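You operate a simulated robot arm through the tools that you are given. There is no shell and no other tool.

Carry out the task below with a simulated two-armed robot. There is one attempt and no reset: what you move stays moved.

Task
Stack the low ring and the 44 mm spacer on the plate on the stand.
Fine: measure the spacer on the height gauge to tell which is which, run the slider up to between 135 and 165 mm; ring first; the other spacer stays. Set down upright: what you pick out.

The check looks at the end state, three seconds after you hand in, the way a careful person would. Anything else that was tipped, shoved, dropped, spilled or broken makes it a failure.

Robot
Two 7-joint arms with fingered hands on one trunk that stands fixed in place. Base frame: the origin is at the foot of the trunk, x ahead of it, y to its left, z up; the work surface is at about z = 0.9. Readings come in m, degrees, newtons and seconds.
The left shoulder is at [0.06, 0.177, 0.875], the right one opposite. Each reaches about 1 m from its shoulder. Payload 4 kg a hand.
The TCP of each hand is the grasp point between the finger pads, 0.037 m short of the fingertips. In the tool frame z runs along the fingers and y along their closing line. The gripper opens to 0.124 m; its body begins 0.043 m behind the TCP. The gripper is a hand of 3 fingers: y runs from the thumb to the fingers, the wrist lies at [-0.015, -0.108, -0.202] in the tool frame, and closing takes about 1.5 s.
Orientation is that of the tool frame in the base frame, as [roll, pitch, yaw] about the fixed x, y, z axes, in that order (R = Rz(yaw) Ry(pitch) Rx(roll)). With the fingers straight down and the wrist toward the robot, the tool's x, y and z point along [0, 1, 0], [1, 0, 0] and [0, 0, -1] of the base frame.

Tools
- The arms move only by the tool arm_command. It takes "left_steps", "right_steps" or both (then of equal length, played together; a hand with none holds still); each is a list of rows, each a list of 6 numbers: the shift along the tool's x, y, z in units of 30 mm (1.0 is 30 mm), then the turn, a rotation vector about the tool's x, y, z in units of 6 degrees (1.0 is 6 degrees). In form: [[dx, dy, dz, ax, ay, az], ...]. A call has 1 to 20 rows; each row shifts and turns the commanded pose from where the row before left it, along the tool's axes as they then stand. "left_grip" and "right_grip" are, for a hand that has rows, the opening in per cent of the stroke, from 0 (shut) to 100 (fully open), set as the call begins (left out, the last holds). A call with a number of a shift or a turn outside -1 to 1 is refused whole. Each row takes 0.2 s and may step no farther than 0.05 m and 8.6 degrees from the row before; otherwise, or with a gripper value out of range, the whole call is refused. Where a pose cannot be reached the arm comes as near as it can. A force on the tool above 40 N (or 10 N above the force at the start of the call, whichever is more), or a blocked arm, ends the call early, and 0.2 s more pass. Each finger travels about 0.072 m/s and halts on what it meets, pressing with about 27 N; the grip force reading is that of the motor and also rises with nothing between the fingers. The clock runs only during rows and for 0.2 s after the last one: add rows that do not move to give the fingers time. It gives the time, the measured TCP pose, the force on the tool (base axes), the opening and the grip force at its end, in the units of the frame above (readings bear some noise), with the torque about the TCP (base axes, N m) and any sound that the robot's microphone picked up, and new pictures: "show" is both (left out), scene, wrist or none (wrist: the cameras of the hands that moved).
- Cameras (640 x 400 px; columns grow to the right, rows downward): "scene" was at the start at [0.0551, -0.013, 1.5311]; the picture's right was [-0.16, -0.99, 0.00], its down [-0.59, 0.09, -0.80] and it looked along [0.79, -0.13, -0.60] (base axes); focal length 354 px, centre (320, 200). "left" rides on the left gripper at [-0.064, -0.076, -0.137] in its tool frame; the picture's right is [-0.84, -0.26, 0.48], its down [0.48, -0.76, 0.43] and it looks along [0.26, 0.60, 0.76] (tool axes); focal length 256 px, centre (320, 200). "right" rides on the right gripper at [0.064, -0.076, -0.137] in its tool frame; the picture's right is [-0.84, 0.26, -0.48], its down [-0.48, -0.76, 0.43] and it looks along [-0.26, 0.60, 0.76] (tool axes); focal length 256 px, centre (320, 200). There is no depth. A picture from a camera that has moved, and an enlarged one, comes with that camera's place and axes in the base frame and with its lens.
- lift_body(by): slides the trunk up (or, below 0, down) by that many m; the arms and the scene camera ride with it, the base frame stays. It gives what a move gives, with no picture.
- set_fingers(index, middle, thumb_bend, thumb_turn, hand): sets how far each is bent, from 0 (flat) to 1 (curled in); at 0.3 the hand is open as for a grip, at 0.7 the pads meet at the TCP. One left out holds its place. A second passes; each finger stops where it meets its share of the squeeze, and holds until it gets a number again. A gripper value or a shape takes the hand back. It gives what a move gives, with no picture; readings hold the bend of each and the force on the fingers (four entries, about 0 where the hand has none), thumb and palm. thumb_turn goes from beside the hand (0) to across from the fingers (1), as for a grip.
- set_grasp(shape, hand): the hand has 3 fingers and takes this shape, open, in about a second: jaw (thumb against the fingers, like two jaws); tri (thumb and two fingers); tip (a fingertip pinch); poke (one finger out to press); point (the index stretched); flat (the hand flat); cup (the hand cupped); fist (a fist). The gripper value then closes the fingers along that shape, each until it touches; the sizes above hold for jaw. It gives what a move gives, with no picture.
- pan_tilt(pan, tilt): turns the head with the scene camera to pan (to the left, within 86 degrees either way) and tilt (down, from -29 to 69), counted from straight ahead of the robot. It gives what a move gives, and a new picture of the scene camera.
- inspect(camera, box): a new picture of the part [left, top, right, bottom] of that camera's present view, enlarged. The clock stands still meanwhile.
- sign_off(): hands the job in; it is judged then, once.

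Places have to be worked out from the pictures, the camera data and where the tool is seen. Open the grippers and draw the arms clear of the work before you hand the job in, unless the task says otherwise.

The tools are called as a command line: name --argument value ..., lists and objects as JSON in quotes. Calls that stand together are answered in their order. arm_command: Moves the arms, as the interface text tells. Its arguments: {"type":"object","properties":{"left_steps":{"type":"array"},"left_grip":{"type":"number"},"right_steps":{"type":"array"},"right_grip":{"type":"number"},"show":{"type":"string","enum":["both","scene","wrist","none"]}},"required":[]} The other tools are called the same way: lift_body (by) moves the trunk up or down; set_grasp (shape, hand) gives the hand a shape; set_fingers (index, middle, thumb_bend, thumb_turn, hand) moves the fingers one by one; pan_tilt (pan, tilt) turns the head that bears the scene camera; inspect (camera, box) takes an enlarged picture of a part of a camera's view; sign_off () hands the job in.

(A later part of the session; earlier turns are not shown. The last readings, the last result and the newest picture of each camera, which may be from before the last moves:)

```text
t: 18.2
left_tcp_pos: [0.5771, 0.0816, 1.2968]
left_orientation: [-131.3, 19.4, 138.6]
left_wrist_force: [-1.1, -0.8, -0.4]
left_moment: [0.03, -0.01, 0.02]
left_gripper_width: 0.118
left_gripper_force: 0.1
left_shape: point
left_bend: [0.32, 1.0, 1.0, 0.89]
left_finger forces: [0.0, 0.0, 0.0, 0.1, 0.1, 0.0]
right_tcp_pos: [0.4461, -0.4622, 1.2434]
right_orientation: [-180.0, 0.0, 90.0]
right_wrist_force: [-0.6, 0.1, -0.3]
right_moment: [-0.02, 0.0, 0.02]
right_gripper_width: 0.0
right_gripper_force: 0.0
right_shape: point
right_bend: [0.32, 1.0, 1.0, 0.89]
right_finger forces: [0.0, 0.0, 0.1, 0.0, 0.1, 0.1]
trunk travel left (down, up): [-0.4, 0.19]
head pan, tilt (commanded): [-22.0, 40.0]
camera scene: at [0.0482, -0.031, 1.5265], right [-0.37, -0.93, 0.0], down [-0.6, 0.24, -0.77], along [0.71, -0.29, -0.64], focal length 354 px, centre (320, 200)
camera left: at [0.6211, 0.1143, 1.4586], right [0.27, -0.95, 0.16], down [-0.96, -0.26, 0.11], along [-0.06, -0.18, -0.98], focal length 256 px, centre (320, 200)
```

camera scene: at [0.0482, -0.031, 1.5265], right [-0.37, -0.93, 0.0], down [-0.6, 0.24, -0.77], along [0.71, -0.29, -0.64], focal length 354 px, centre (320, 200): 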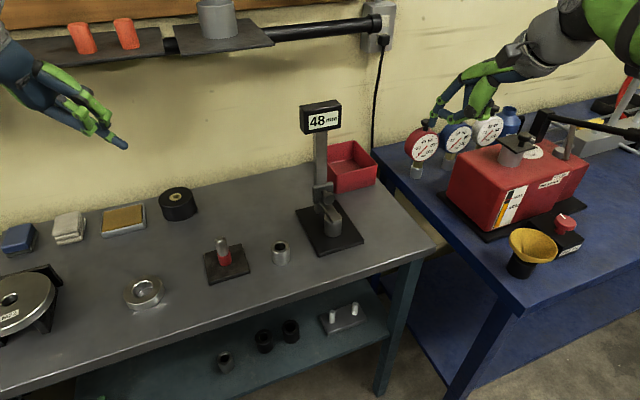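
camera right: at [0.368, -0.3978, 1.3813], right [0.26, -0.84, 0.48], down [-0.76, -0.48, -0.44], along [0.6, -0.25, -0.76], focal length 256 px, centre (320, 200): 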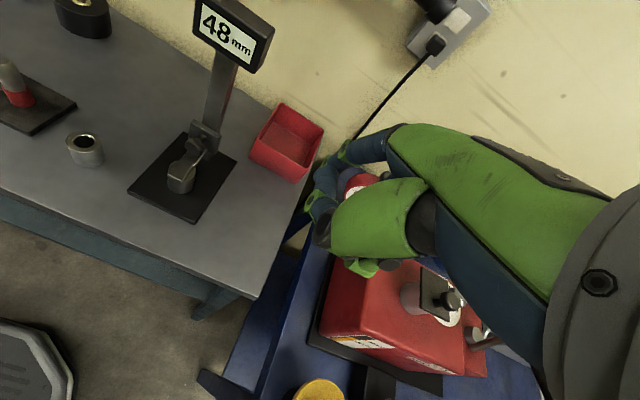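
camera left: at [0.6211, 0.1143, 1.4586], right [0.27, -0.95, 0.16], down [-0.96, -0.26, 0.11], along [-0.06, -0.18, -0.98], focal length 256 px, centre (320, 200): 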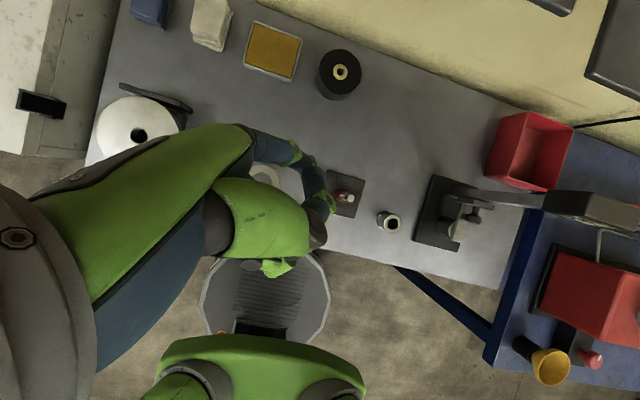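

The turn is going smoothly (TCP holding still). I'll complete the remaining 56 degrees.

arm_command --left_steps '[[0, 0, 0, 0.7698, -0.7698, -0.7698], [0, 0, 0, 0.7698, -0.7698, -0.7698], [0, 0, 0, 0.7698, -0.7698, -0.7698], [0, 0, 0, 0.7698, -0.7698, -0.7698], [0, 0, 0, 0.7698, -0.7698, -0.7698], [0, 0, 0, 0.7698, -0.7698, -0.7698], [0, 0, 0, 0.7698, -0.7698, -0.7698], [0, 0, 0, 0, 0, 0]]' --show "both"

```text
t: 20.0
left_tcp_pos: [0.5765, 0.0819, 1.2973]
left_orientation: [-89.9, -0.1, -179.9]
left_wrist_force: [0.4, -0.4, 0.0]
left_moment: [-0.01, 0.0, 0.01]
left_gripper_width: 0.1183
left_gripper_force: 0.1
left_shape: point
left_bend: [0.32, 1.0, 1.0, 0.89]
left_finger forces: [0.1, 0.0, 0.1, 0.2, 0.1, 0.1]
right_tcp_pos: [0.4444, -0.4611, 1.2447]
right_orientation: [-180.0, 0.0, 90.0]
right_wrist_force: [-1.0, 0.1, -0.1]
right_moment: [0.04, -0.03, -0.03]
right_gripper_width: 0.0
right_gripper_force: 0.0
right_shape: point
right_bend: [0.32, 1.0, 1.0, 0.89]
right_finger forces: [0.0, 0.1, 0.0, 0.0, 0.0, 0.1]
trunk travel left (down, up): [-0.4, 0.19]
head pan, tilt (commanded): [-22.0, 40.0]
camera scene: at [0.0481, -0.0312, 1.5265], right [-0.37, -0.93, 0.0], down [-0.6, 0.24, -0.77], along [0.71, -0.29, -0.64], focal length 354 px, centre (320, 200)
camera left: at [0.642, 0.2199, 1.3738], right [0.84, -0.48, 0.26], down [-0.48, -0.43, 0.76], along [-0.26, -0.76, -0.6], focal length 256 px, centre (320, 200)
```

scene: 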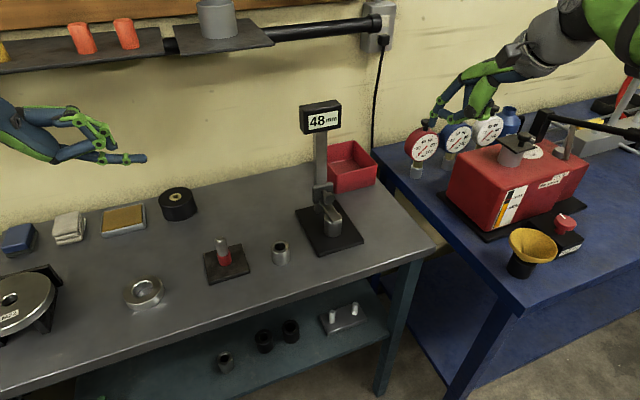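
left: 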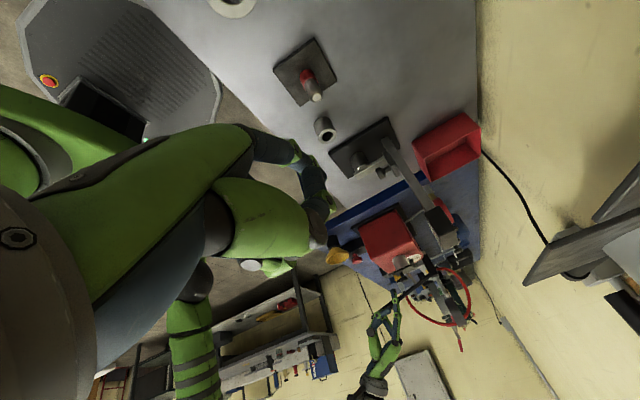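

The left hand now points right with the index as its lowest part. I'll enlarge the hand to locate the fingertip precisely.

inspect --camera "scene" --box '[0, 80, 180, 200]'

inspect --camera "left" --box '[180, 80, 440, 300]'

```text
3.33 times, centred on (90, 140) of scene
camera zoom: at [0.0481, -0.0312, 1.5265], right [-0.37, -0.93, 0.0], down [-0.6, 0.24, -0.77], along [0.71, -0.29, -0.64], focal length 1179 px, centre (1087, 400)
```

zoom: 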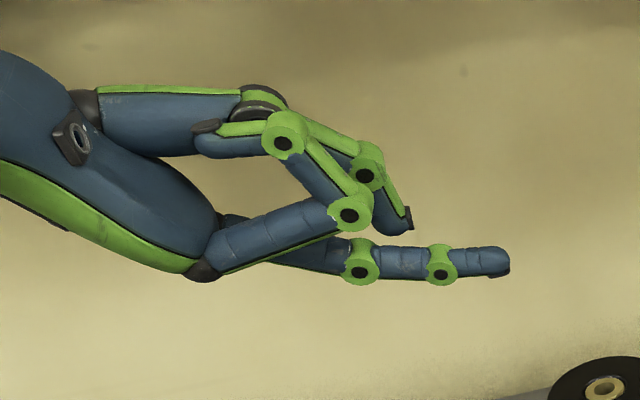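

```text
1.82 times, centred on (310, 190) of left
camera zoom: at [0.642, 0.2199, 1.3738], right [0.84, -0.48, 0.26], down [-0.48, -0.43, 0.76], along [-0.26, -0.76, -0.6], focal length 465 px, centre (338, 218)
```

zoom: 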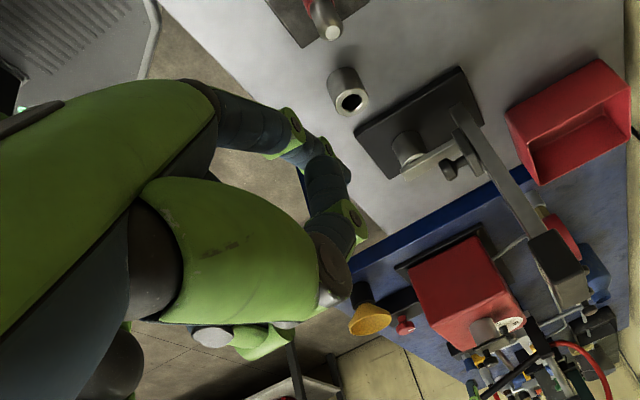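

The fingertip, knuckles and curled parts are clearly visible: index about 75 mm below and 41 mm beyond the TCP, roughly 17 mm thick. I'll bring the hand left of the gauge, still high above the table (TCP about (0.636, -0.20, 1.20)).

arm_command --left_steps '[[-0.198, 0.323, 0.94, 0, 0, 0], [-0.198, 0.323, 0.94, 0, 0, 0], [-0.198, 0.323, 0.94, 0, 0, 0], [-0.198, 0.323, 0.94, 0, 0, 0], [-0.198, 0.323, 0.94, 0, 0, 0], [-0.198, 0.323, 0.94, 0, 0, 0], [-0.198, 0.323, 0.94, 0, 0, 0], [-0.198, 0.323, 0.94, 0, 0, 0], [-0.198, 0.323, 0.94, 0, 0, 0], [-0.198, 0.323, 0.94, 0, 0, 0], [0, 0, 0, 0, 0, 0]]' --show "both"

inspect --camera "scene" --box '[200, 80, 380, 280]'

```text
t: 22.4
left_tcp_pos: [0.6364, -0.1993, 1.2015]
left_orientation: [-90.0, 0.0, -179.9]
left_wrist_force: [0.5, -0.3, -0.8]
left_moment: [0.0, 0.0, 0.02]
left_gripper_width: 0.1181
left_gripper_force: 0.1
left_shape: point
left_bend: [0.32, 1.0, 1.0, 0.89]
left_finger forces: [0.1, 0.0, 0.0, 0.1, 0.0, 0.0]
right_tcp_pos: [0.4451, -0.4616, 1.2436]
right_orientation: [180.0, 0.0, 90.0]
right_wrist_force: [0.8, -0.2, 0.0]
right_moment: [0.0, -0.01, 0.0]
right_gripper_width: 0.0
right_gripper_force: 0.0
right_shape: point
right_bend: [0.32, 1.0, 1.0, 0.89]
right_finger forces: [0.0, 0.0, 0.0, 0.0, 0.0, 0.0]
trunk travel left (down, up): [-0.4, 0.19]
head pan, tilt (commanded): [-22.0, 40.0]
camera scene: at [0.048, -0.0311, 1.5265], right [-0.37, -0.93, 0.0], down [-0.6, 0.24, -0.77], along [0.71, -0.29, -0.64], focal length 354 px, centre (320, 200)
camera left: at [0.7027, -0.0623, 1.279], right [0.84, -0.48, 0.26], down [-0.48, -0.43, 0.76], along [-0.26, -0.76, -0.6], focal length 256 px, centre (320, 200)
```

scene: 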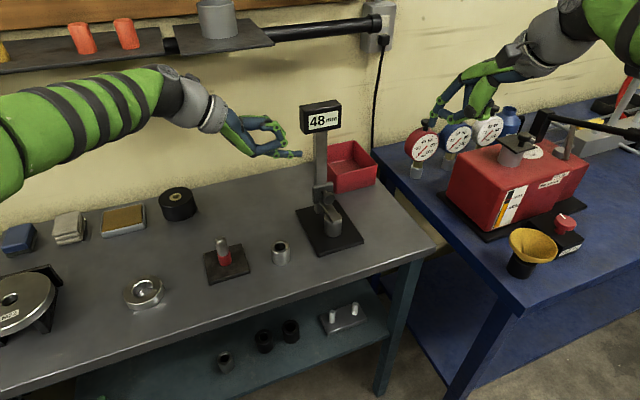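
left: 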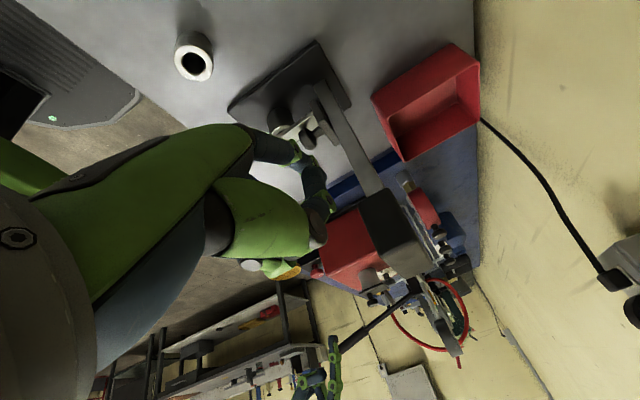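

```text
2.00 times, centred on (290, 180) of scene
camera zoom: at [0.048, -0.0311, 1.5265], right [-0.37, -0.93, 0.0], down [-0.6, 0.24, -0.77], along [0.71, -0.29, -0.64], focal length 707 px, centre (380, 240)
```

zoom: 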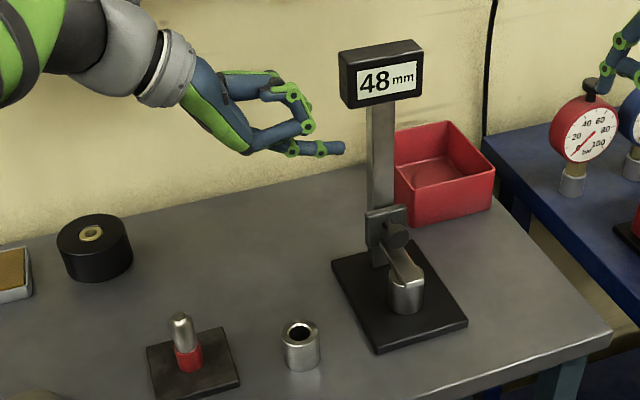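

The fingertip is at about (0.652, -0.237, 1.12). I'll lower the hand to just above insertion height (index about z 0.96) and check it against the gauge from the side.

arm_command --left_steps '[[0, 0.9, 0, 0, 0, 0], [0, 0.9, 0, 0, 0, 0], [0, 0.9, 0, 0, 0, 0], [0, 0.9, 0, 0, 0, 0], [0, 0.9, 0, 0, 0, 0], [0, 0.6, 0, 0, 0, 0], [0, 0.3, 0, 0, 0, 0], [0, 0, 0, 0, 0, 0]]' --show "both"

inspect --camera "scene" --box '[230, 150, 380, 280]'

inspect --camera "left" --box '[200, 60, 400, 240]'

```text
t: 24.2
left_tcp_pos: [0.6371, -0.1999, 1.0372]
left_orientation: [-90.0, 0.0, 179.9]
left_wrist_force: [0.8, -0.4, 0.2]
left_moment: [0.05, 0.01, -0.03]
left_gripper_width: 0.1179
left_gripper_force: 0.0
left_shape: point
left_bend: [0.32, 1.0, 1.0, 0.89]
left_finger forces: [0.0, 0.0, 0.0, 0.0, 0.1, 0.0]
right_tcp_pos: [0.4448, -0.4612, 1.2433]
right_orientation: [180.0, 0.0, 90.0]
right_wrist_force: [1.2, 0.4, 0.3]
right_moment: [0.04, -0.01, 0.02]
right_gripper_width: 0.0003
right_gripper_force: 0.1
right_shape: point
right_bend: [0.32, 1.0, 1.0, 0.89]
right_finger forces: [0.0, 0.1, 0.1, 0.1, 0.1, 0.1]
trunk travel left (down, up): [-0.4, 0.19]
head pan, tilt (commanded): [-22.0, 40.0]
camera scene: at [0.0481, -0.0312, 1.5265], right [-0.37, -0.93, 0.0], down [-0.6, 0.24, -0.77], along [0.71, -0.29, -0.64], focal length 354 px, centre (320, 200)
camera left: at [0.7021, -0.0622, 1.1148], right [0.84, -0.48, 0.26], down [-0.48, -0.43, 0.76], along [-0.26, -0.76, -0.6], focal length 256 px, centre (320, 200)
```

scene: 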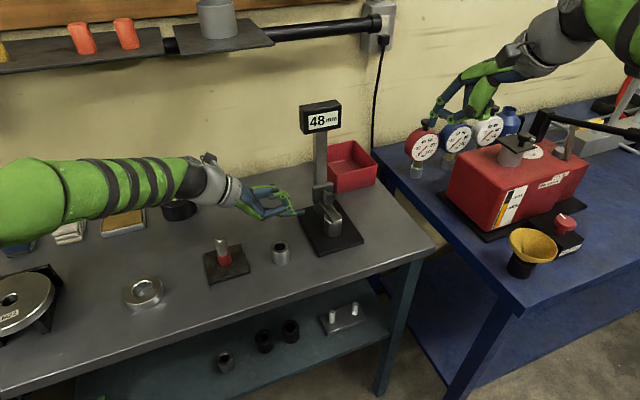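
left: 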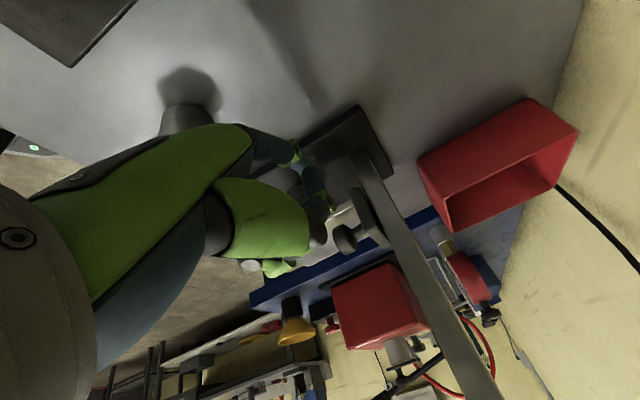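

```text
3.08 times, centred on (305, 215) of scene
camera zoom: at [0.0481, -0.0312, 1.5265], right [-0.37, -0.93, 0.0], down [-0.6, 0.24, -0.77], along [0.71, -0.29, -0.64], focal length 1088 px, centre (366, 154)
```

zoom: 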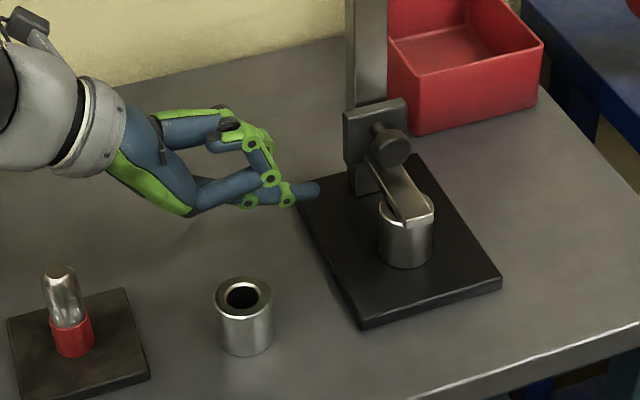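

```text
2.22 times, centred on (300, 150) of left
camera zoom: at [0.7021, -0.0622, 1.1148], right [0.84, -0.48, 0.26], down [-0.48, -0.43, 0.76], along [-0.26, -0.76, -0.6], focal length 569 px, centre (364, 311)
```

zoom: 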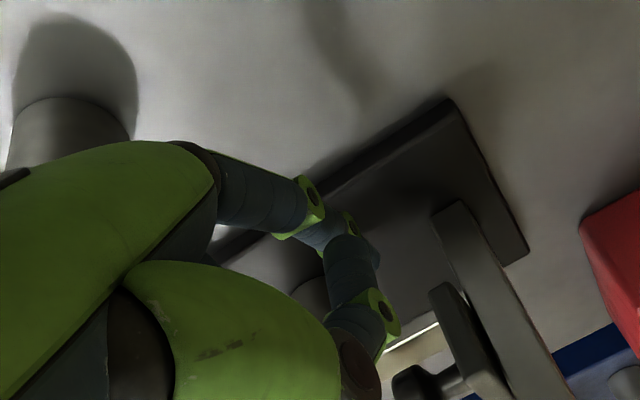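

The fingertip reads at about (0.652, -0.236, 0.958), consistent with an offset of 79 mm below the TCP. I'll go 22 mm lower (finger between base top at 0.912 and blade bottom at 0.960), then check before inserting.

arm_command --left_steps '[[0, 0.4, 0, 0, 0, 0], [0, 0.34, 0, 0, 0, 0], [0, 0, 0.4, 0, 0, 0], [0, 0, 0, 0, 0, 0]]' --show "none"

inspect --camera "scene" --box '[270, 170, 370, 260]'

inspect --camera "left" --box '[260, 100, 400, 240]'

```text
t: 25.2
left_tcp_pos: [0.6368, -0.2121, 1.0154]
left_orientation: [-90.0, 0.0, -179.9]
left_wrist_force: [0.6, 0.6, -0.3]
left_moment: [0.02, 0.01, 0.0]
left_gripper_width: 0.118
left_gripper_force: 0.2
left_shape: point
left_bend: [0.32, 1.0, 1.0, 0.89]
left_finger forces: [0.0, 0.0, 0.0, 0.0, 0.0, 0.0]
right_tcp_pos: [0.4434, -0.4613, 1.2433]
right_orientation: [179.9, 0.0, 90.0]
right_wrist_force: [0.7, 0.5, 0.4]
right_moment: [-0.01, -0.02, 0.0]
right_gripper_width: 0.0
right_gripper_force: 0.0
right_shape: point
right_bend: [0.32, 1.0, 1.0, 0.89]
right_finger forces: [0.0, 0.0, 0.0, 0.0, 0.1, 0.0]
trunk travel left (down, up): [-0.4, 0.19]
head pan, tilt (commanded): [-22.0, 40.0]
```

```text
4.44 times, centred on (320, 215) of scene
camera zoom: at [0.0481, -0.0312, 1.5265], right [-0.37, -0.93, 0.0], down [-0.6, 0.24, -0.77], along [0.71, -0.29, -0.64], focal length 1572 px, centre (320, 133)
```

zoom: 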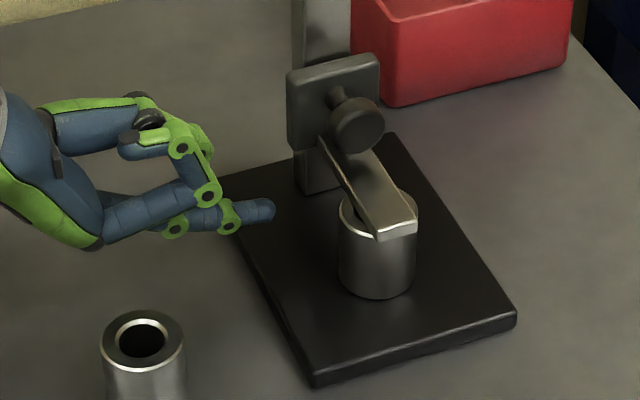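

```text
2.86 times, centred on (330, 170) of left
camera zoom: at [0.701, -0.0742, 1.0937], right [0.84, -0.48, 0.26], down [-0.48, -0.43, 0.76], along [-0.25, -0.76, -0.6], focal length 731 px, centre (291, 286)
```

zoom: 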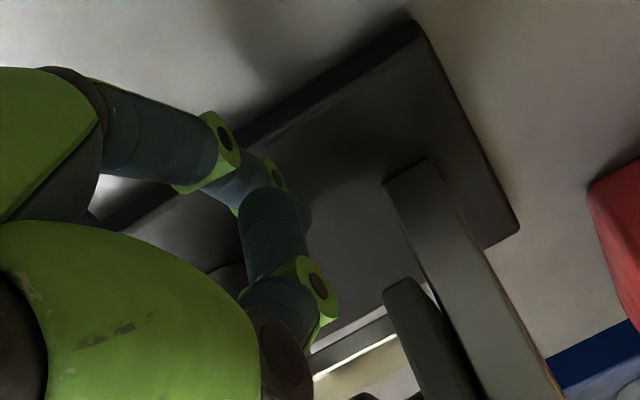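

The finger line passes behind spacer B and in front of the column at a height between base and blade. I'll insert it slowly 44 mm under the blade, watching forces.

arm_command --left_steps '[[0, 0, 0.3, 0, 0, 0], [0, 0, 0.3, 0, 0, 0], [0, 0, 0.3, 0, 0, 0], [0, 0, 0.3, 0, 0, 0], [0, 0, 0.27, 0, 0, 0], [0, 0, 0, 0, 0, 0]]' --show "none"

inspect --camera "scene" --box '[270, 170, 370, 260]'

inspect --camera "left" --box '[240, 100, 420, 260]'

inspect --camera "right" --box '[100, 60, 280, 240]'

```text
t: 26.6
left_tcp_pos: [0.6366, -0.255, 1.0168]
left_orientation: [-90.0, 0.0, 179.9]
left_wrist_force: [0.3, 0.9, 0.0]
left_moment: [-0.02, -0.01, 0.02]
left_gripper_width: 0.1184
left_gripper_force: 0.0
left_shape: point
left_bend: [0.32, 1.0, 1.0, 0.89]
left_finger forces: [0.0, 0.0, 0.0, 0.1, 0.0, 0.0]
right_tcp_pos: [0.4441, -0.461, 1.2425]
right_orientation: [-180.0, 0.0, 90.0]
right_wrist_force: [0.2, 0.7, -0.3]
right_moment: [-0.02, -0.03, 0.02]
right_gripper_width: 0.0001
right_gripper_force: 0.0
right_shape: point
right_bend: [0.32, 1.0, 1.0, 0.89]
right_finger forces: [0.0, 0.0, 0.1, 0.1, 0.1, 0.1]
trunk travel left (down, up): [-0.4, 0.19]
head pan, tilt (commanded): [-22.0, 40.0]
```

```text
4.44 times, centred on (320, 215) of scene
camera zoom: at [0.0481, -0.0313, 1.5265], right [-0.37, -0.93, 0.0], down [-0.6, 0.24, -0.77], along [0.71, -0.29, -0.64], focal length 1572 px, centre (320, 133)
```

zoom: 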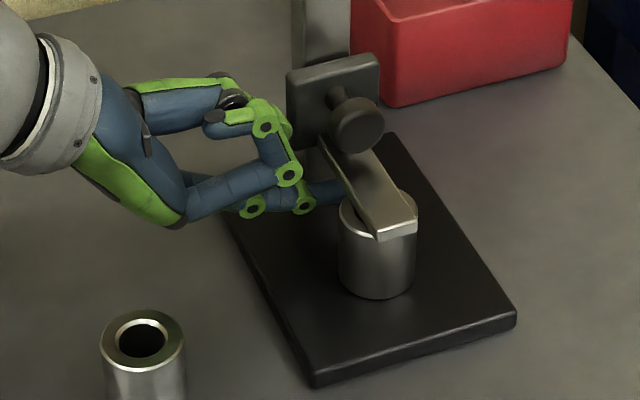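

```text
2.50 times, centred on (330, 180) of left
camera zoom: at [0.7011, -0.1183, 1.0932], right [0.84, -0.48, 0.26], down [-0.48, -0.43, 0.76], along [-0.26, -0.76, -0.6], focal length 640 px, centre (295, 250)
```

zoom: 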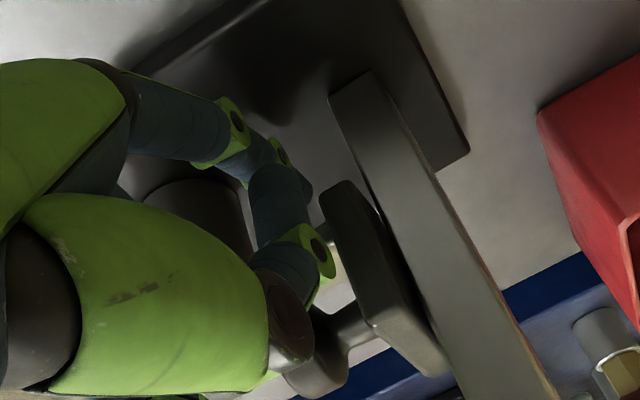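

```text
2.22 times, centred on (190, 150) of right
camera zoom: at [0.3686, -0.3972, 1.3811], right [0.26, -0.84, 0.48], down [-0.76, -0.48, -0.43], along [0.6, -0.26, -0.76], focal length 569 px, centre (609, 311)
```

zoom: 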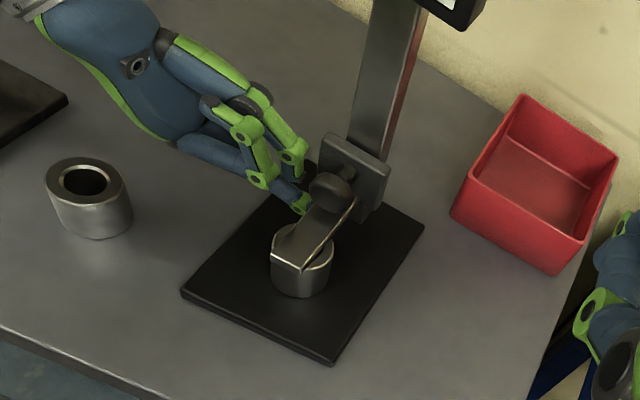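

The finger is under the blade with no contact force. I'll raise the hand slowly and check that the reading rises.

arm_command --left_steps '[[0, -0.2, 0, 0, 0, 0], [0, -0.2, 0, 0, 0, 0], [0, -0.2, 0, 0, 0, 0], [0, -0.2, 0, 0, 0, 0], [0, -0.2, 0, 0, 0, 0], [0, -0.2, 0, 0, 0, 0], [0, 0, 0, 0, 0, 0]]' --show "none"

inspect --camera "scene" --box '[250, 90, 390, 260]'

inspect --camera "right" --box '[100, 0, 300, 220]'

```text
t: 28.2
left_tcp_pos: [0.6376, -0.2561, 1.0523]
left_orientation: [-90.0, 0.0, 179.9]
left_wrist_force: [0.1, 0.4, -4.0]
left_moment: [0.05, 0.07, 0.01]
left_gripper_width: 0.0
left_gripper_force: 0.1
left_shape: point
left_bend: [0.29, 1.0, 1.0, 0.89]
left_finger forces: [3.5, 0.1, 0.0, 0.1, 0.1, 0.1]
right_tcp_pos: [0.4456, -0.4617, 1.2444]
right_orientation: [180.0, 0.0, 90.1]
right_wrist_force: [0.9, -0.3, -0.6]
right_moment: [-0.02, 0.01, 0.02]
right_gripper_width: 0.0
right_gripper_force: 0.0
right_shape: point
right_bend: [0.32, 1.0, 1.0, 0.89]
right_finger forces: [0.0, 0.0, 0.0, 0.1, 0.0, 0.0]
trunk travel left (down, up): [-0.4, 0.19]
head pan, tilt (commanded): [-22.0, 40.0]
```

```text
2.35 times, centred on (320, 175) of scene
camera zoom: at [0.0484, -0.0314, 1.5265], right [-0.37, -0.93, 0.0], down [-0.6, 0.24, -0.77], along [0.71, -0.29, -0.64], focal length 832 px, centre (320, 259)
```

zoom: 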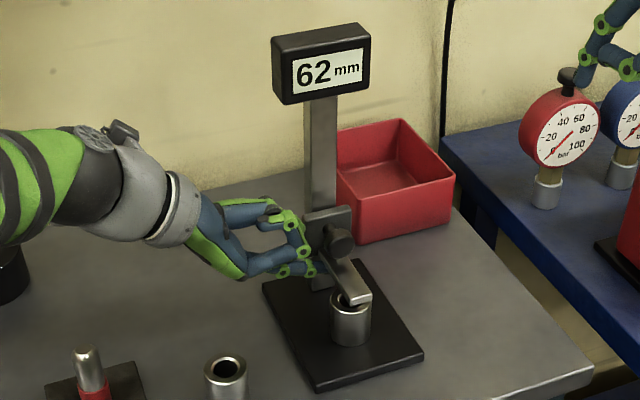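

```text
1.82 times, centred on (200, 110) of right
camera zoom: at [0.3689, -0.3974, 1.381], right [0.26, -0.84, 0.48], down [-0.76, -0.48, -0.43], along [0.6, -0.26, -0.76], focal length 465 px, centre (538, 364)
```

zoom: 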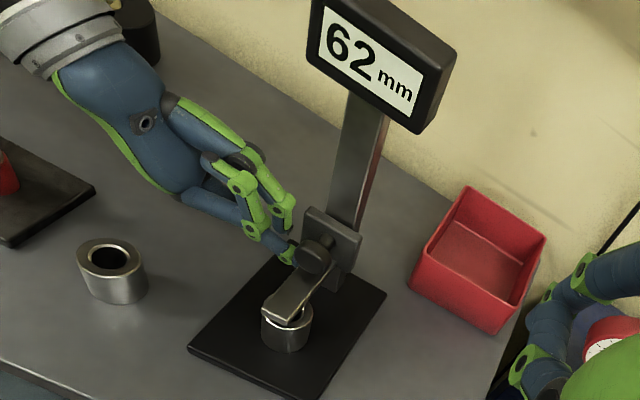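

The slider follows the finger: reading 62 mm with about 4 N. I'll raise a further ~86 mm in small steps for a reading near 148 mm.

arm_command --left_steps '[[0, -0.26, 0, 0, 0, 0], [0, -0.26, 0, 0, 0, 0], [0, -0.26, 0, 0, 0, 0], [0, -0.26, 0, 0, 0, 0], [0, -0.26, 0, 0, 0, 0], [0, -0.26, 0, 0, 0, 0], [0, -0.26, 0, 0, 0, 0], [0, -0.26, 0, 0, 0, 0], [0, -0.26, 0, 0, 0, 0], [0, -0.26, 0, 0, 0, 0], [0, -0.26, 0, 0, 0, 0], [0, 0, 0, 0, 0, 0]]' --show "scene"

inspect --camera "scene" --box '[250, 90, 390, 260]'

```text
t: 30.8
left_tcp_pos: [0.6369, -0.2551, 1.1361]
left_orientation: [-90.0, 0.1, -179.8]
left_wrist_force: [-0.3, -0.2, -4.2]
left_moment: [0.06, 0.01, 0.02]
left_gripper_width: 0.0
left_gripper_force: 0.1
left_shape: point
left_bend: [0.29, 1.0, 1.0, 0.89]
left_finger forces: [3.2, 0.0, 0.0, 0.0, 0.1, 0.0]
right_tcp_pos: [0.4452, -0.4627, 1.2435]
right_orientation: [-180.0, 0.0, 90.1]
right_wrist_force: [-0.5, -0.4, 0.4]
right_moment: [0.0, -0.03, 0.03]
right_gripper_width: 0.0
right_gripper_force: 0.0
right_shape: point
right_bend: [0.32, 1.0, 1.0, 0.89]
right_finger forces: [0.0, 0.0, 0.0, 0.1, 0.0, 0.1]
trunk travel left (down, up): [-0.4, 0.19]
head pan, tilt (commanded): [-22.0, 40.0]
camera scene: at [0.0483, -0.0314, 1.5265], right [-0.37, -0.93, 0.0], down [-0.6, 0.24, -0.77], along [0.71, -0.29, -0.64], focal length 354 px, centre (320, 200)
```

scene: 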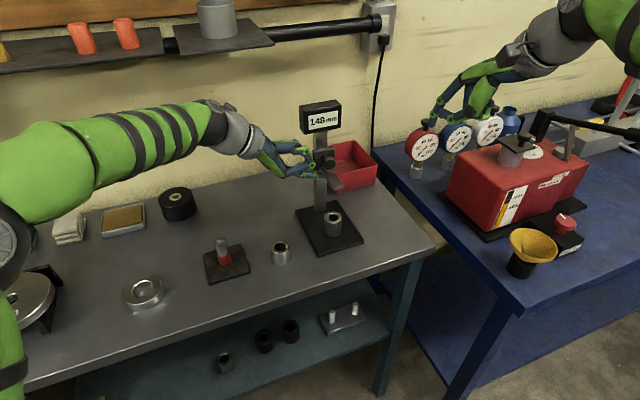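

```text
2.35 times, centred on (320, 175) of scene
camera zoom: at [0.0483, -0.0314, 1.5265], right [-0.37, -0.93, 0.0], down [-0.6, 0.24, -0.77], along [0.71, -0.29, -0.64], focal length 832 px, centre (320, 259)
```

zoom: 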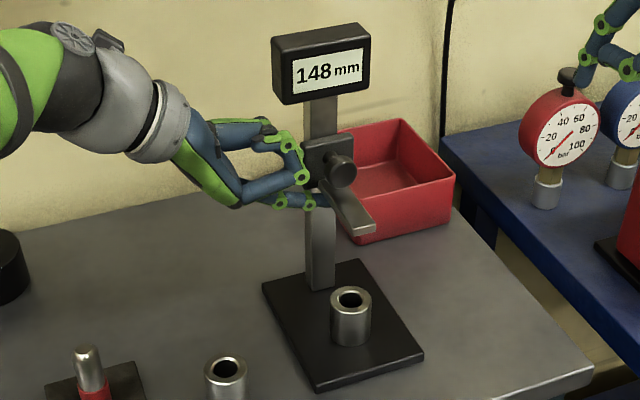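

The gauge reads 148 mm. I'll drop the finger 12 mm to release the blade, confirm it holds, then withdraw to the left.

arm_command --left_steps '[[0, 0.2, 0, 0, 0, 0], [0, 0.2, 0, 0, 0, 0], [0, 0, -0.5, 0, 0, 0], [0, 0, -0.5, 0, 0, 0], [0, 0, -1, 0, 0, 0], [0, 0, -1, 0, 0, 0], [0, 0, -1, 0, 0, 0], [0, -0.5, -1, 0, 0, 0], [0, -1, -1, 0, 0, 0], [0, -1, -1, 0, 0, 0], [0, -1, -1, 0, 0, 0], [0, -1, -1, 0, 0, 0], [0, -0.5, -1, 0, 0, 0], [0, 0, -1, 0, 0, 0], [0, 0, 0, 0, 0, 0]]' --show "scene"

inspect --camera "scene" --box '[250, 90, 390, 260]'

```text
t: 34.0
left_tcp_pos: [0.6349, 0.0734, 1.2762]
left_orientation: [-90.1, 0.0, -180.0]
left_wrist_force: [-0.5, -0.2, 0.8]
left_moment: [-0.02, -0.01, -0.02]
left_gripper_width: 0.0001
left_gripper_force: 0.0
left_shape: point
left_bend: [0.32, 1.0, 1.0, 0.89]
left_finger forces: [0.0, 0.0, 0.0, 0.0, 0.0, 0.1]
right_tcp_pos: [0.4449, -0.4622, 1.243]
right_orientation: [-180.0, 0.0, 90.1]
right_wrist_force: [-0.3, 0.3, -0.2]
right_moment: [0.01, -0.01, 0.01]
right_gripper_width: 0.0001
right_gripper_force: 0.1
right_shape: point
right_bend: [0.32, 1.0, 1.0, 0.89]
right_finger forces: [0.1, 0.0, 0.0, 0.0, 0.0, 0.1]
trunk travel left (down, up): [-0.4, 0.19]
head pan, tilt (commanded): [-22.0, 40.0]
camera scene: at [0.0481, -0.0313, 1.5265], right [-0.37, -0.93, 0.0], down [-0.6, 0.24, -0.77], along [0.71, -0.29, -0.64], focal length 354 px, centre (320, 200)
```

scene: 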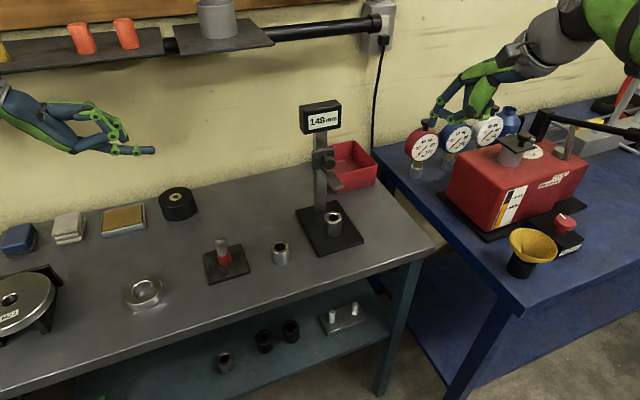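

```text
2.35 times, centred on (320, 175) of scene
camera zoom: at [0.0481, -0.0313, 1.5265], right [-0.37, -0.93, 0.0], down [-0.6, 0.24, -0.77], along [0.71, -0.29, -0.64], focal length 832 px, centre (320, 259)
```

zoom: 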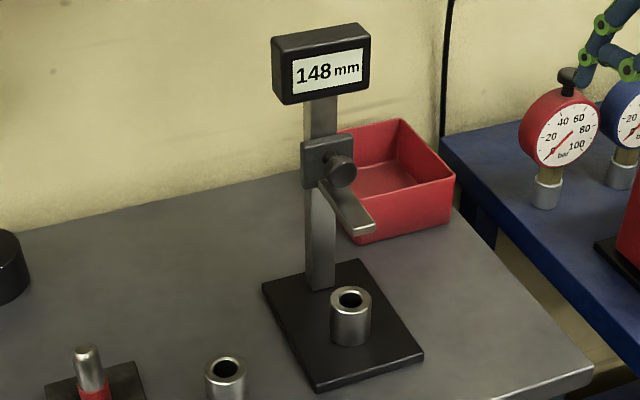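

The slider holds at 148 mm after release. Now I turn the left hand back to fingers-down and open it in the jaw shape for the ring.

arm_command --left_steps '[[0, 0, 0, -0.7698, 0.7698, 0.7698], [0, 0, 0, -0.7698, 0.7698, 0.7698], [0, 0, 0, -0.7698, 0.7698, 0.7698], [0, 0, 0, -0.7698, 0.7698, 0.7698], [0, 0, 0, -0.7698, 0.7698, 0.7698], [0, 0, 0, -0.7698, 0.7698, 0.7698], [0, 0, 0, -0.7698, 0.7698, 0.7698], [0, 0, 0, -0.7698, 0.7698, 0.7698], [0, 0, 0, -0.7698, 0.7698, 0.7698], [0, 0, 0, -0.7698, 0.7698, 0.7698], [0, 0, 0, -0.7698, 0.7698, 0.7698], [0, 0, 0, -0.7698, 0.7698, 0.7698], [0, 0, 0, -0.7698, 0.7698, 0.7698], [0, 0, 0, -0.7698, 0.7698, 0.7698], [0, 0, 0, -0.7698, 0.7698, 0.7698], [0, 0, 0, 0, 0, 0]]' --show "none"

set_grasp --hand "left" --shape "jaw"

pan_tilt --pan 18 --tilt 45

```text
t: 37.4
left_tcp_pos: [0.6362, 0.074, 1.2752]
left_orientation: [179.9, -0.1, 90.0]
left_wrist_force: [-0.3, 1.2, 0.7]
left_moment: [0.01, 0.0, -0.03]
left_gripper_width: 0.0
left_gripper_force: 0.1
left_shape: point
left_bend: [0.32, 1.0, 1.0, 0.89]
left_finger forces: [0.0, 0.0, 0.0, 0.0, 0.0, 0.1]
right_tcp_pos: [0.4443, -0.4607, 1.2442]
right_orientation: [180.0, 0.0, 90.0]
right_wrist_force: [-0.7, -0.5, -0.3]
right_moment: [0.02, -0.01, -0.01]
right_gripper_width: 0.0001
right_gripper_force: 0.1
right_shape: point
right_bend: [0.32, 1.0, 1.0, 0.89]
right_finger forces: [0.0, 0.0, 0.1, 0.0, 0.0, 0.0]
trunk travel left (down, up): [-0.4, 0.19]
head pan, tilt (commanded): [-22.0, 40.0]
```

```text
t: 38.3
left_tcp_pos: [0.6369, 0.0739, 1.2757]
left_orientation: [180.0, -0.1, 90.0]
left_wrist_force: [-1.1, 0.4, -0.1]
left_moment: [0.01, -0.02, 0.01]
left_gripper_width: 0.1237
left_gripper_force: 0.1
left_shape: jaw
left_bend: [0.3, 0.3, 0.3, 0.97]
left_finger forces: [0.1, 0.1, 0.0, 0.0, 0.0, 0.0]
right_tcp_pos: [0.4454, -0.4609, 1.2442]
right_orientation: [-180.0, 0.1, 90.0]
right_wrist_force: [0.3, 0.4, 1.0]
right_moment: [0.0, -0.04, -0.01]
right_gripper_width: 0.0
right_gripper_force: 0.1
right_shape: point
right_bend: [0.32, 1.0, 1.0, 0.89]
right_finger forces: [0.0, 0.0, 0.0, 0.0, 0.1, 0.0]
trunk travel left (down, up): [-0.4, 0.19]
head pan, tilt (commanded): [-22.0, 40.0]
```

```text
t: 39.4
left_tcp_pos: [0.6384, 0.0743, 1.2752]
left_orientation: [-180.0, 0.0, 90.0]
left_wrist_force: [-0.5, 0.4, -0.5]
left_moment: [-0.02, 0.02, -0.02]
left_gripper_width: 0.1237
left_gripper_force: 0.0
left_shape: jaw
left_bend: [0.3, 0.3, 0.3, 0.97]
left_finger forces: [0.1, 0.0, 0.0, 0.0, 0.0, 0.0]
right_tcp_pos: [0.4449, -0.4621, 1.2434]
right_orientation: [-179.9, 0.0, 90.1]
right_wrist_force: [-0.7, 0.2, -1.1]
right_moment: [-0.01, 0.0, 0.05]
right_gripper_width: 0.0001
right_gripper_force: 0.1
right_shape: point
right_bend: [0.32, 1.0, 1.0, 0.89]
right_finger forces: [0.1, 0.0, 0.0, 0.0, 0.0, 0.0]
trunk travel left (down, up): [-0.4, 0.19]
head pan, tilt (commanded): [18.0, 45.0]
camera scene: at [0.0466, 0.0257, 1.5192], right [0.31, -0.95, 0.0], down [-0.67, -0.22, -0.71], along [0.67, 0.22, -0.71], focal length 354 px, centre (320, 200)
```

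scene: 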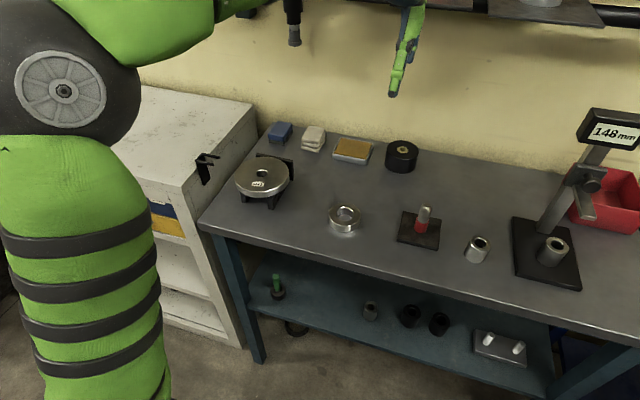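

I'll enlarge the ring, the plate and spacer A from this angle to measure their positions and sizes.

inspect --camera "scene" --box '[305, 190, 385, 250]'

inspect --camera "scene" --box '[220, 140, 310, 220]'

inspect --camera "scene" --box '[440, 220, 520, 280]'

```text
6.67 times, centred on (345, 220) of scene
camera zoom: at [0.0466, 0.0257, 1.5192], right [0.31, -0.95, 0.0], down [-0.67, -0.22, -0.71], along [0.67, 0.22, -0.71], focal length 2358 px, centre (153, 67)
```

zoom: 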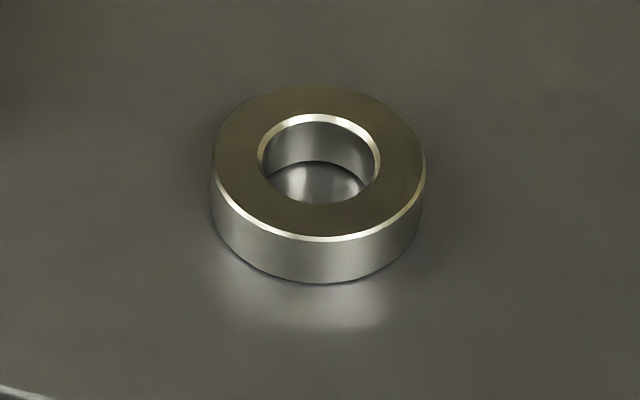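

```text
5.00 times, centred on (265, 180) of scene
camera zoom: at [0.0466, 0.0257, 1.5192], right [0.31, -0.95, 0.0], down [-0.67, -0.22, -0.71], along [0.67, 0.22, -0.71], focal length 1768 px, centre (595, 300)
```

zoom: 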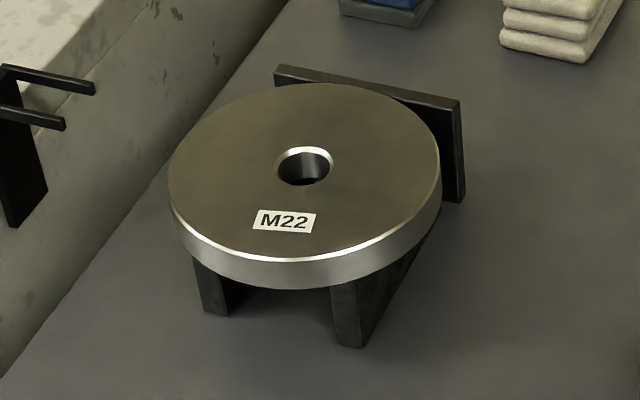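

```text
6.67 times, centred on (480, 250) of scene
camera zoom: at [0.0466, 0.0257, 1.5192], right [0.31, -0.95, 0.0], down [-0.67, -0.22, -0.71], along [0.67, 0.22, -0.71], focal length 2358 px, centre (-747, -133)
```

zoom: 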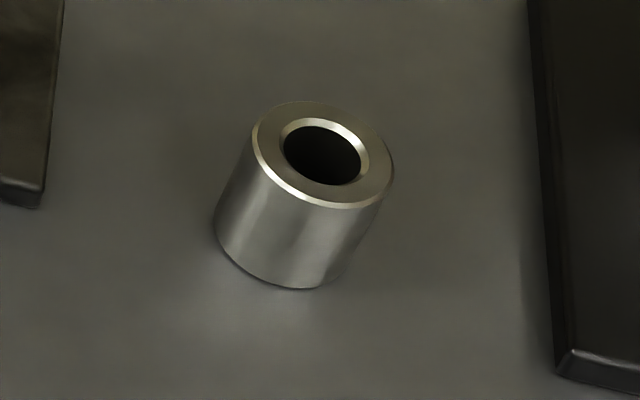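

The ring centre computes to (0.589, 0.141), about 74 mm across with a 38 mm hole and about 22 mm tall; the plate hole is near (0.612, 0.354, 0.97); spacer A at (0.576, -0.148). I'll bring the open left hand above the ring and look from the wrist camera.

arm_command --left_steps '[[0.279, -0.204, 0.9375, 0, 0, 0], [0.279, -0.204, 0.9375, 0, 0, 0], [0.279, -0.204, 0.9375, 0, 0, 0], [0.279, -0.204, 0.9375, 0, 0, 0], [0.279, -0.204, 0.9375, 0, 0, 0], [0.279, -0.204, 0.9375, 0, 0, 0], [0.279, -0.204, 0.9375, 0, 0, 0], [0.279, -0.204, 0.9375, 0, 0, 0], [0, 0, 0, 0, 0, 0]]' --left_grip 100 --show "both"

inspect --camera "scene" --box '[270, 120, 430, 260]'

```text
t: 41.4
left_tcp_pos: [0.5897, 0.1419, 1.0512]
left_orientation: [179.9, -0.1, 90.1]
left_wrist_force: [0.4, -0.1, 0.6]
left_moment: [0.0, 0.01, 0.02]
left_gripper_width: 0.1239
left_gripper_force: 0.0
left_shape: jaw
left_bend: [0.3, 0.3, 0.3, 0.97]
left_finger forces: [0.0, 0.1, 0.0, 0.0, 0.0, 0.0]
right_tcp_pos: [0.4459, -0.4613, 1.2441]
right_orientation: [-179.9, 0.0, 90.0]
right_wrist_force: [0.6, -0.3, 0.1]
right_moment: [-0.02, -0.02, -0.02]
right_gripper_width: 0.0
right_gripper_force: 0.1
right_shape: point
right_bend: [0.32, 1.0, 1.0, 0.89]
right_finger forces: [0.0, 0.0, 0.0, 0.0, 0.0, 0.1]
trunk travel left (down, up): [-0.4, 0.19]
head pan, tilt (commanded): [18.0, 45.0]
camera scene: at [0.0465, 0.0258, 1.5192], right [0.31, -0.95, 0.0], down [-0.67, -0.22, -0.71], along [0.67, 0.22, -0.71], focal length 354 px, centre (320, 200)
camera left: at [0.5128, 0.0789, 1.1897], right [-0.26, -0.84, -0.48], down [-0.76, 0.48, -0.43], along [0.6, 0.25, -0.76], focal length 256 px, centre (320, 200)
```

scene: 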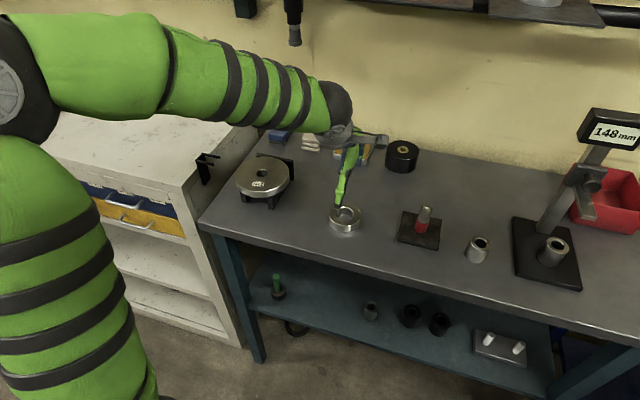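
left: 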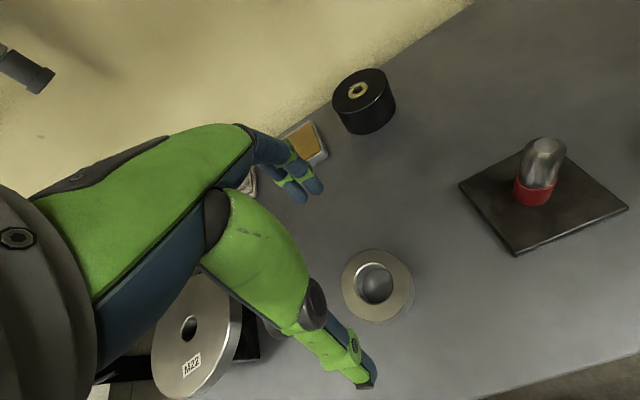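

```text
2.86 times, centred on (350, 190) of scene
camera zoom: at [0.0465, 0.0258, 1.5192], right [0.31, -0.95, 0.0], down [-0.67, -0.22, -0.71], along [0.67, 0.22, -0.71], focal length 1010 px, centre (234, 229)
```

zoom: 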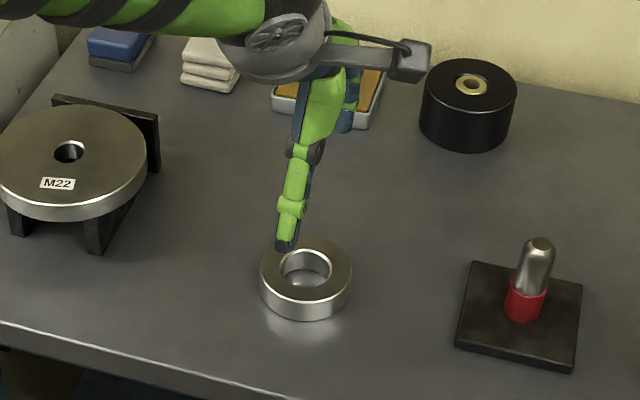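

The wrist view puts the ring at (0.589, 0.141), matching the TCP (0.590, 0.142). I'll lower the open hand around the ring until the TCP is at z about 0.946 (fingertips a few mm above the table).

arm_command --left_steps '[[0, 0, 0.8, 0, 0, 0], [0, 0, 0.8, 0, 0, 0], [0, 0, 0.8, 0, 0, 0], [0, 0, 0.5, 0, 0, 0], [0, 0, 0.3, 0, 0, 0], [0, 0, 0.2, 0, 0, 0], [0, 0, 0, 0, 0, 0]]' --show "wrist"

inspect --camera "scene" --box '[290, 150, 400, 250]'

```text
t: 43.0
left_tcp_pos: [0.5871, 0.1402, 0.9504]
left_orientation: [180.0, 0.0, 90.0]
left_wrist_force: [-0.3, 0.5, 0.6]
left_moment: [0.02, 0.0, 0.02]
left_gripper_width: 0.1235
left_gripper_force: 0.0
left_shape: jaw
left_bend: [0.3, 0.3, 0.3, 0.97]
left_finger forces: [0.0, 0.1, 0.1, 0.0, 0.0, 0.0]
right_tcp_pos: [0.4452, -0.4617, 1.2443]
right_orientation: [-179.9, 0.0, 90.0]
right_wrist_force: [-0.2, 0.0, 0.1]
right_moment: [-0.01, 0.0, 0.02]
right_gripper_width: 0.0
right_gripper_force: 0.0
right_shape: point
right_bend: [0.32, 1.0, 1.0, 0.89]
right_finger forces: [0.0, 0.0, 0.1, 0.0, 0.0, 0.1]
trunk travel left (down, up): [-0.4, 0.19]
head pan, tilt (commanded): [18.0, 45.0]
camera left: at [0.5123, 0.0771, 1.0877], right [-0.26, -0.84, -0.48], down [-0.76, 0.48, -0.43], along [0.6, 0.25, -0.76], focal length 256 px, centre (320, 200)
```

left: 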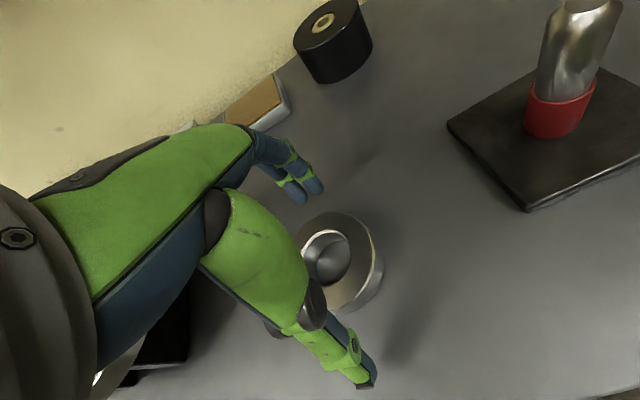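

```text
4.00 times, centred on (345, 200) of scene
camera zoom: at [0.0465, 0.0258, 1.5192], right [0.31, -0.95, 0.0], down [-0.67, -0.22, -0.71], along [0.67, 0.22, -0.71], focal length 1415 px, centre (220, 200)
```

zoom: 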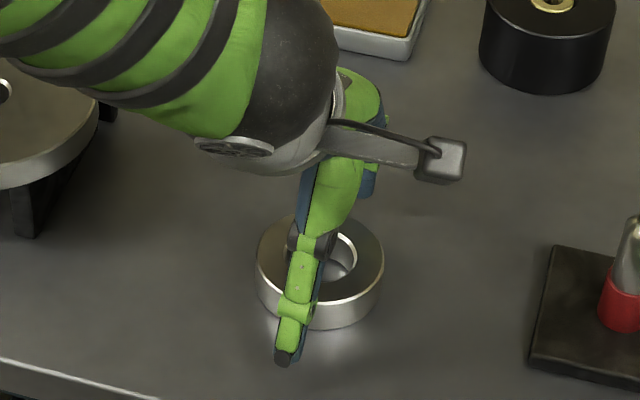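

Thumb and fingers straddle the ring, in line with its centre. I'll close here and let the fingers settle on the ring.

arm_command --left_steps '[[0, 0, 0, 0, 0, 0], [0, 0, 0, 0, 0, 0], [0, 0, 0, 0, 0, 0], [0, 0, 0, 0, 0, 0], [0, 0, 0, 0, 0, 0], [0, 0, 0, 0, 0, 0], [0, 0, 0, 0, 0, 0], [0, 0, 0, 0, 0, 0], [0, 0, 0, 0, 0, 0]]' --left_grip 0 --show "both"

inspect --camera "left" --box '[220, 140, 440, 400]'

```text
t: 45.0
left_tcp_pos: [0.5878, 0.1406, 0.95]
left_orientation: [179.9, -0.1, 89.9]
left_wrist_force: [1.7, -1.2, 7.0]
left_moment: [-0.05, 0.24, 0.09]
left_gripper_width: 0.0701
left_gripper_force: 27.5
left_shape: jaw
left_bend: [0.4, 0.43, 0.54, 0.99]
left_finger forces: [16.5, 9.4, 0.0, 0.0, 24.9, 0.1]
right_tcp_pos: [0.4438, -0.4608, 1.2435]
right_orientation: [179.9, -0.1, 90.0]
right_wrist_force: [0.2, 0.1, -0.6]
right_moment: [0.0, -0.01, -0.05]
right_gripper_width: 0.0001
right_gripper_force: 0.1
right_shape: point
right_bend: [0.32, 1.0, 1.0, 0.89]
right_finger forces: [0.1, 0.0, 0.0, 0.0, 0.0, 0.0]
trunk travel left (down, up): [-0.4, 0.19]
head pan, tilt (commanded): [18.0, 45.0]
camera scene: at [0.0463, 0.0256, 1.5193], right [0.31, -0.95, 0.0], down [-0.67, -0.22, -0.71], along [0.67, 0.22, -0.71], focal length 354 px, centre (320, 200)
camera left: at [0.5123, 0.0769, 1.0882], right [-0.26, -0.84, -0.48], down [-0.76, 0.48, -0.44], along [0.6, 0.25, -0.76], focal length 256 px, centre (320, 200)
```

scene: 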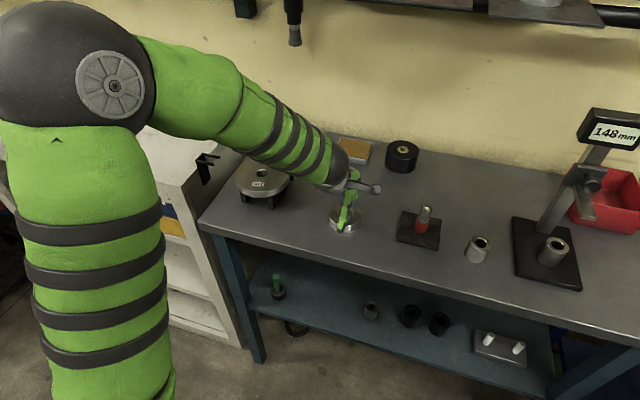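
left: 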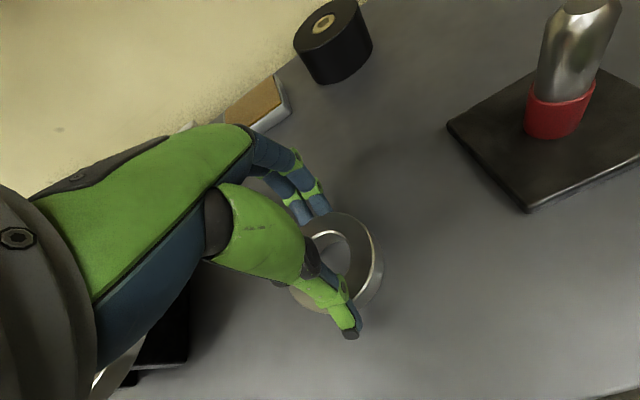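

```text
1.54 times, centred on (330, 270) of left
camera zoom: at [0.5123, 0.0769, 1.0882], right [-0.26, -0.84, -0.48], down [-0.76, 0.48, -0.44], along [0.6, 0.25, -0.76], focal length 394 px, centre (305, 92)
```

zoom: 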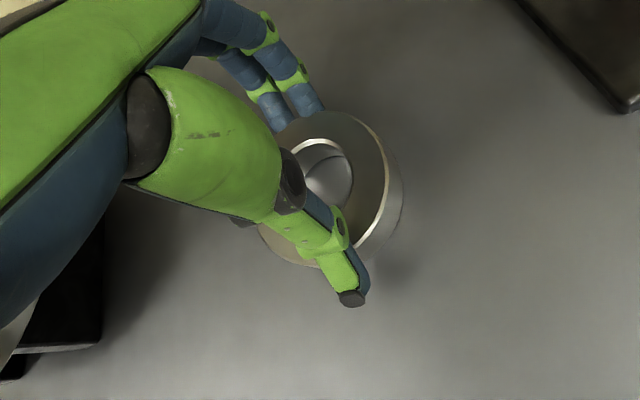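

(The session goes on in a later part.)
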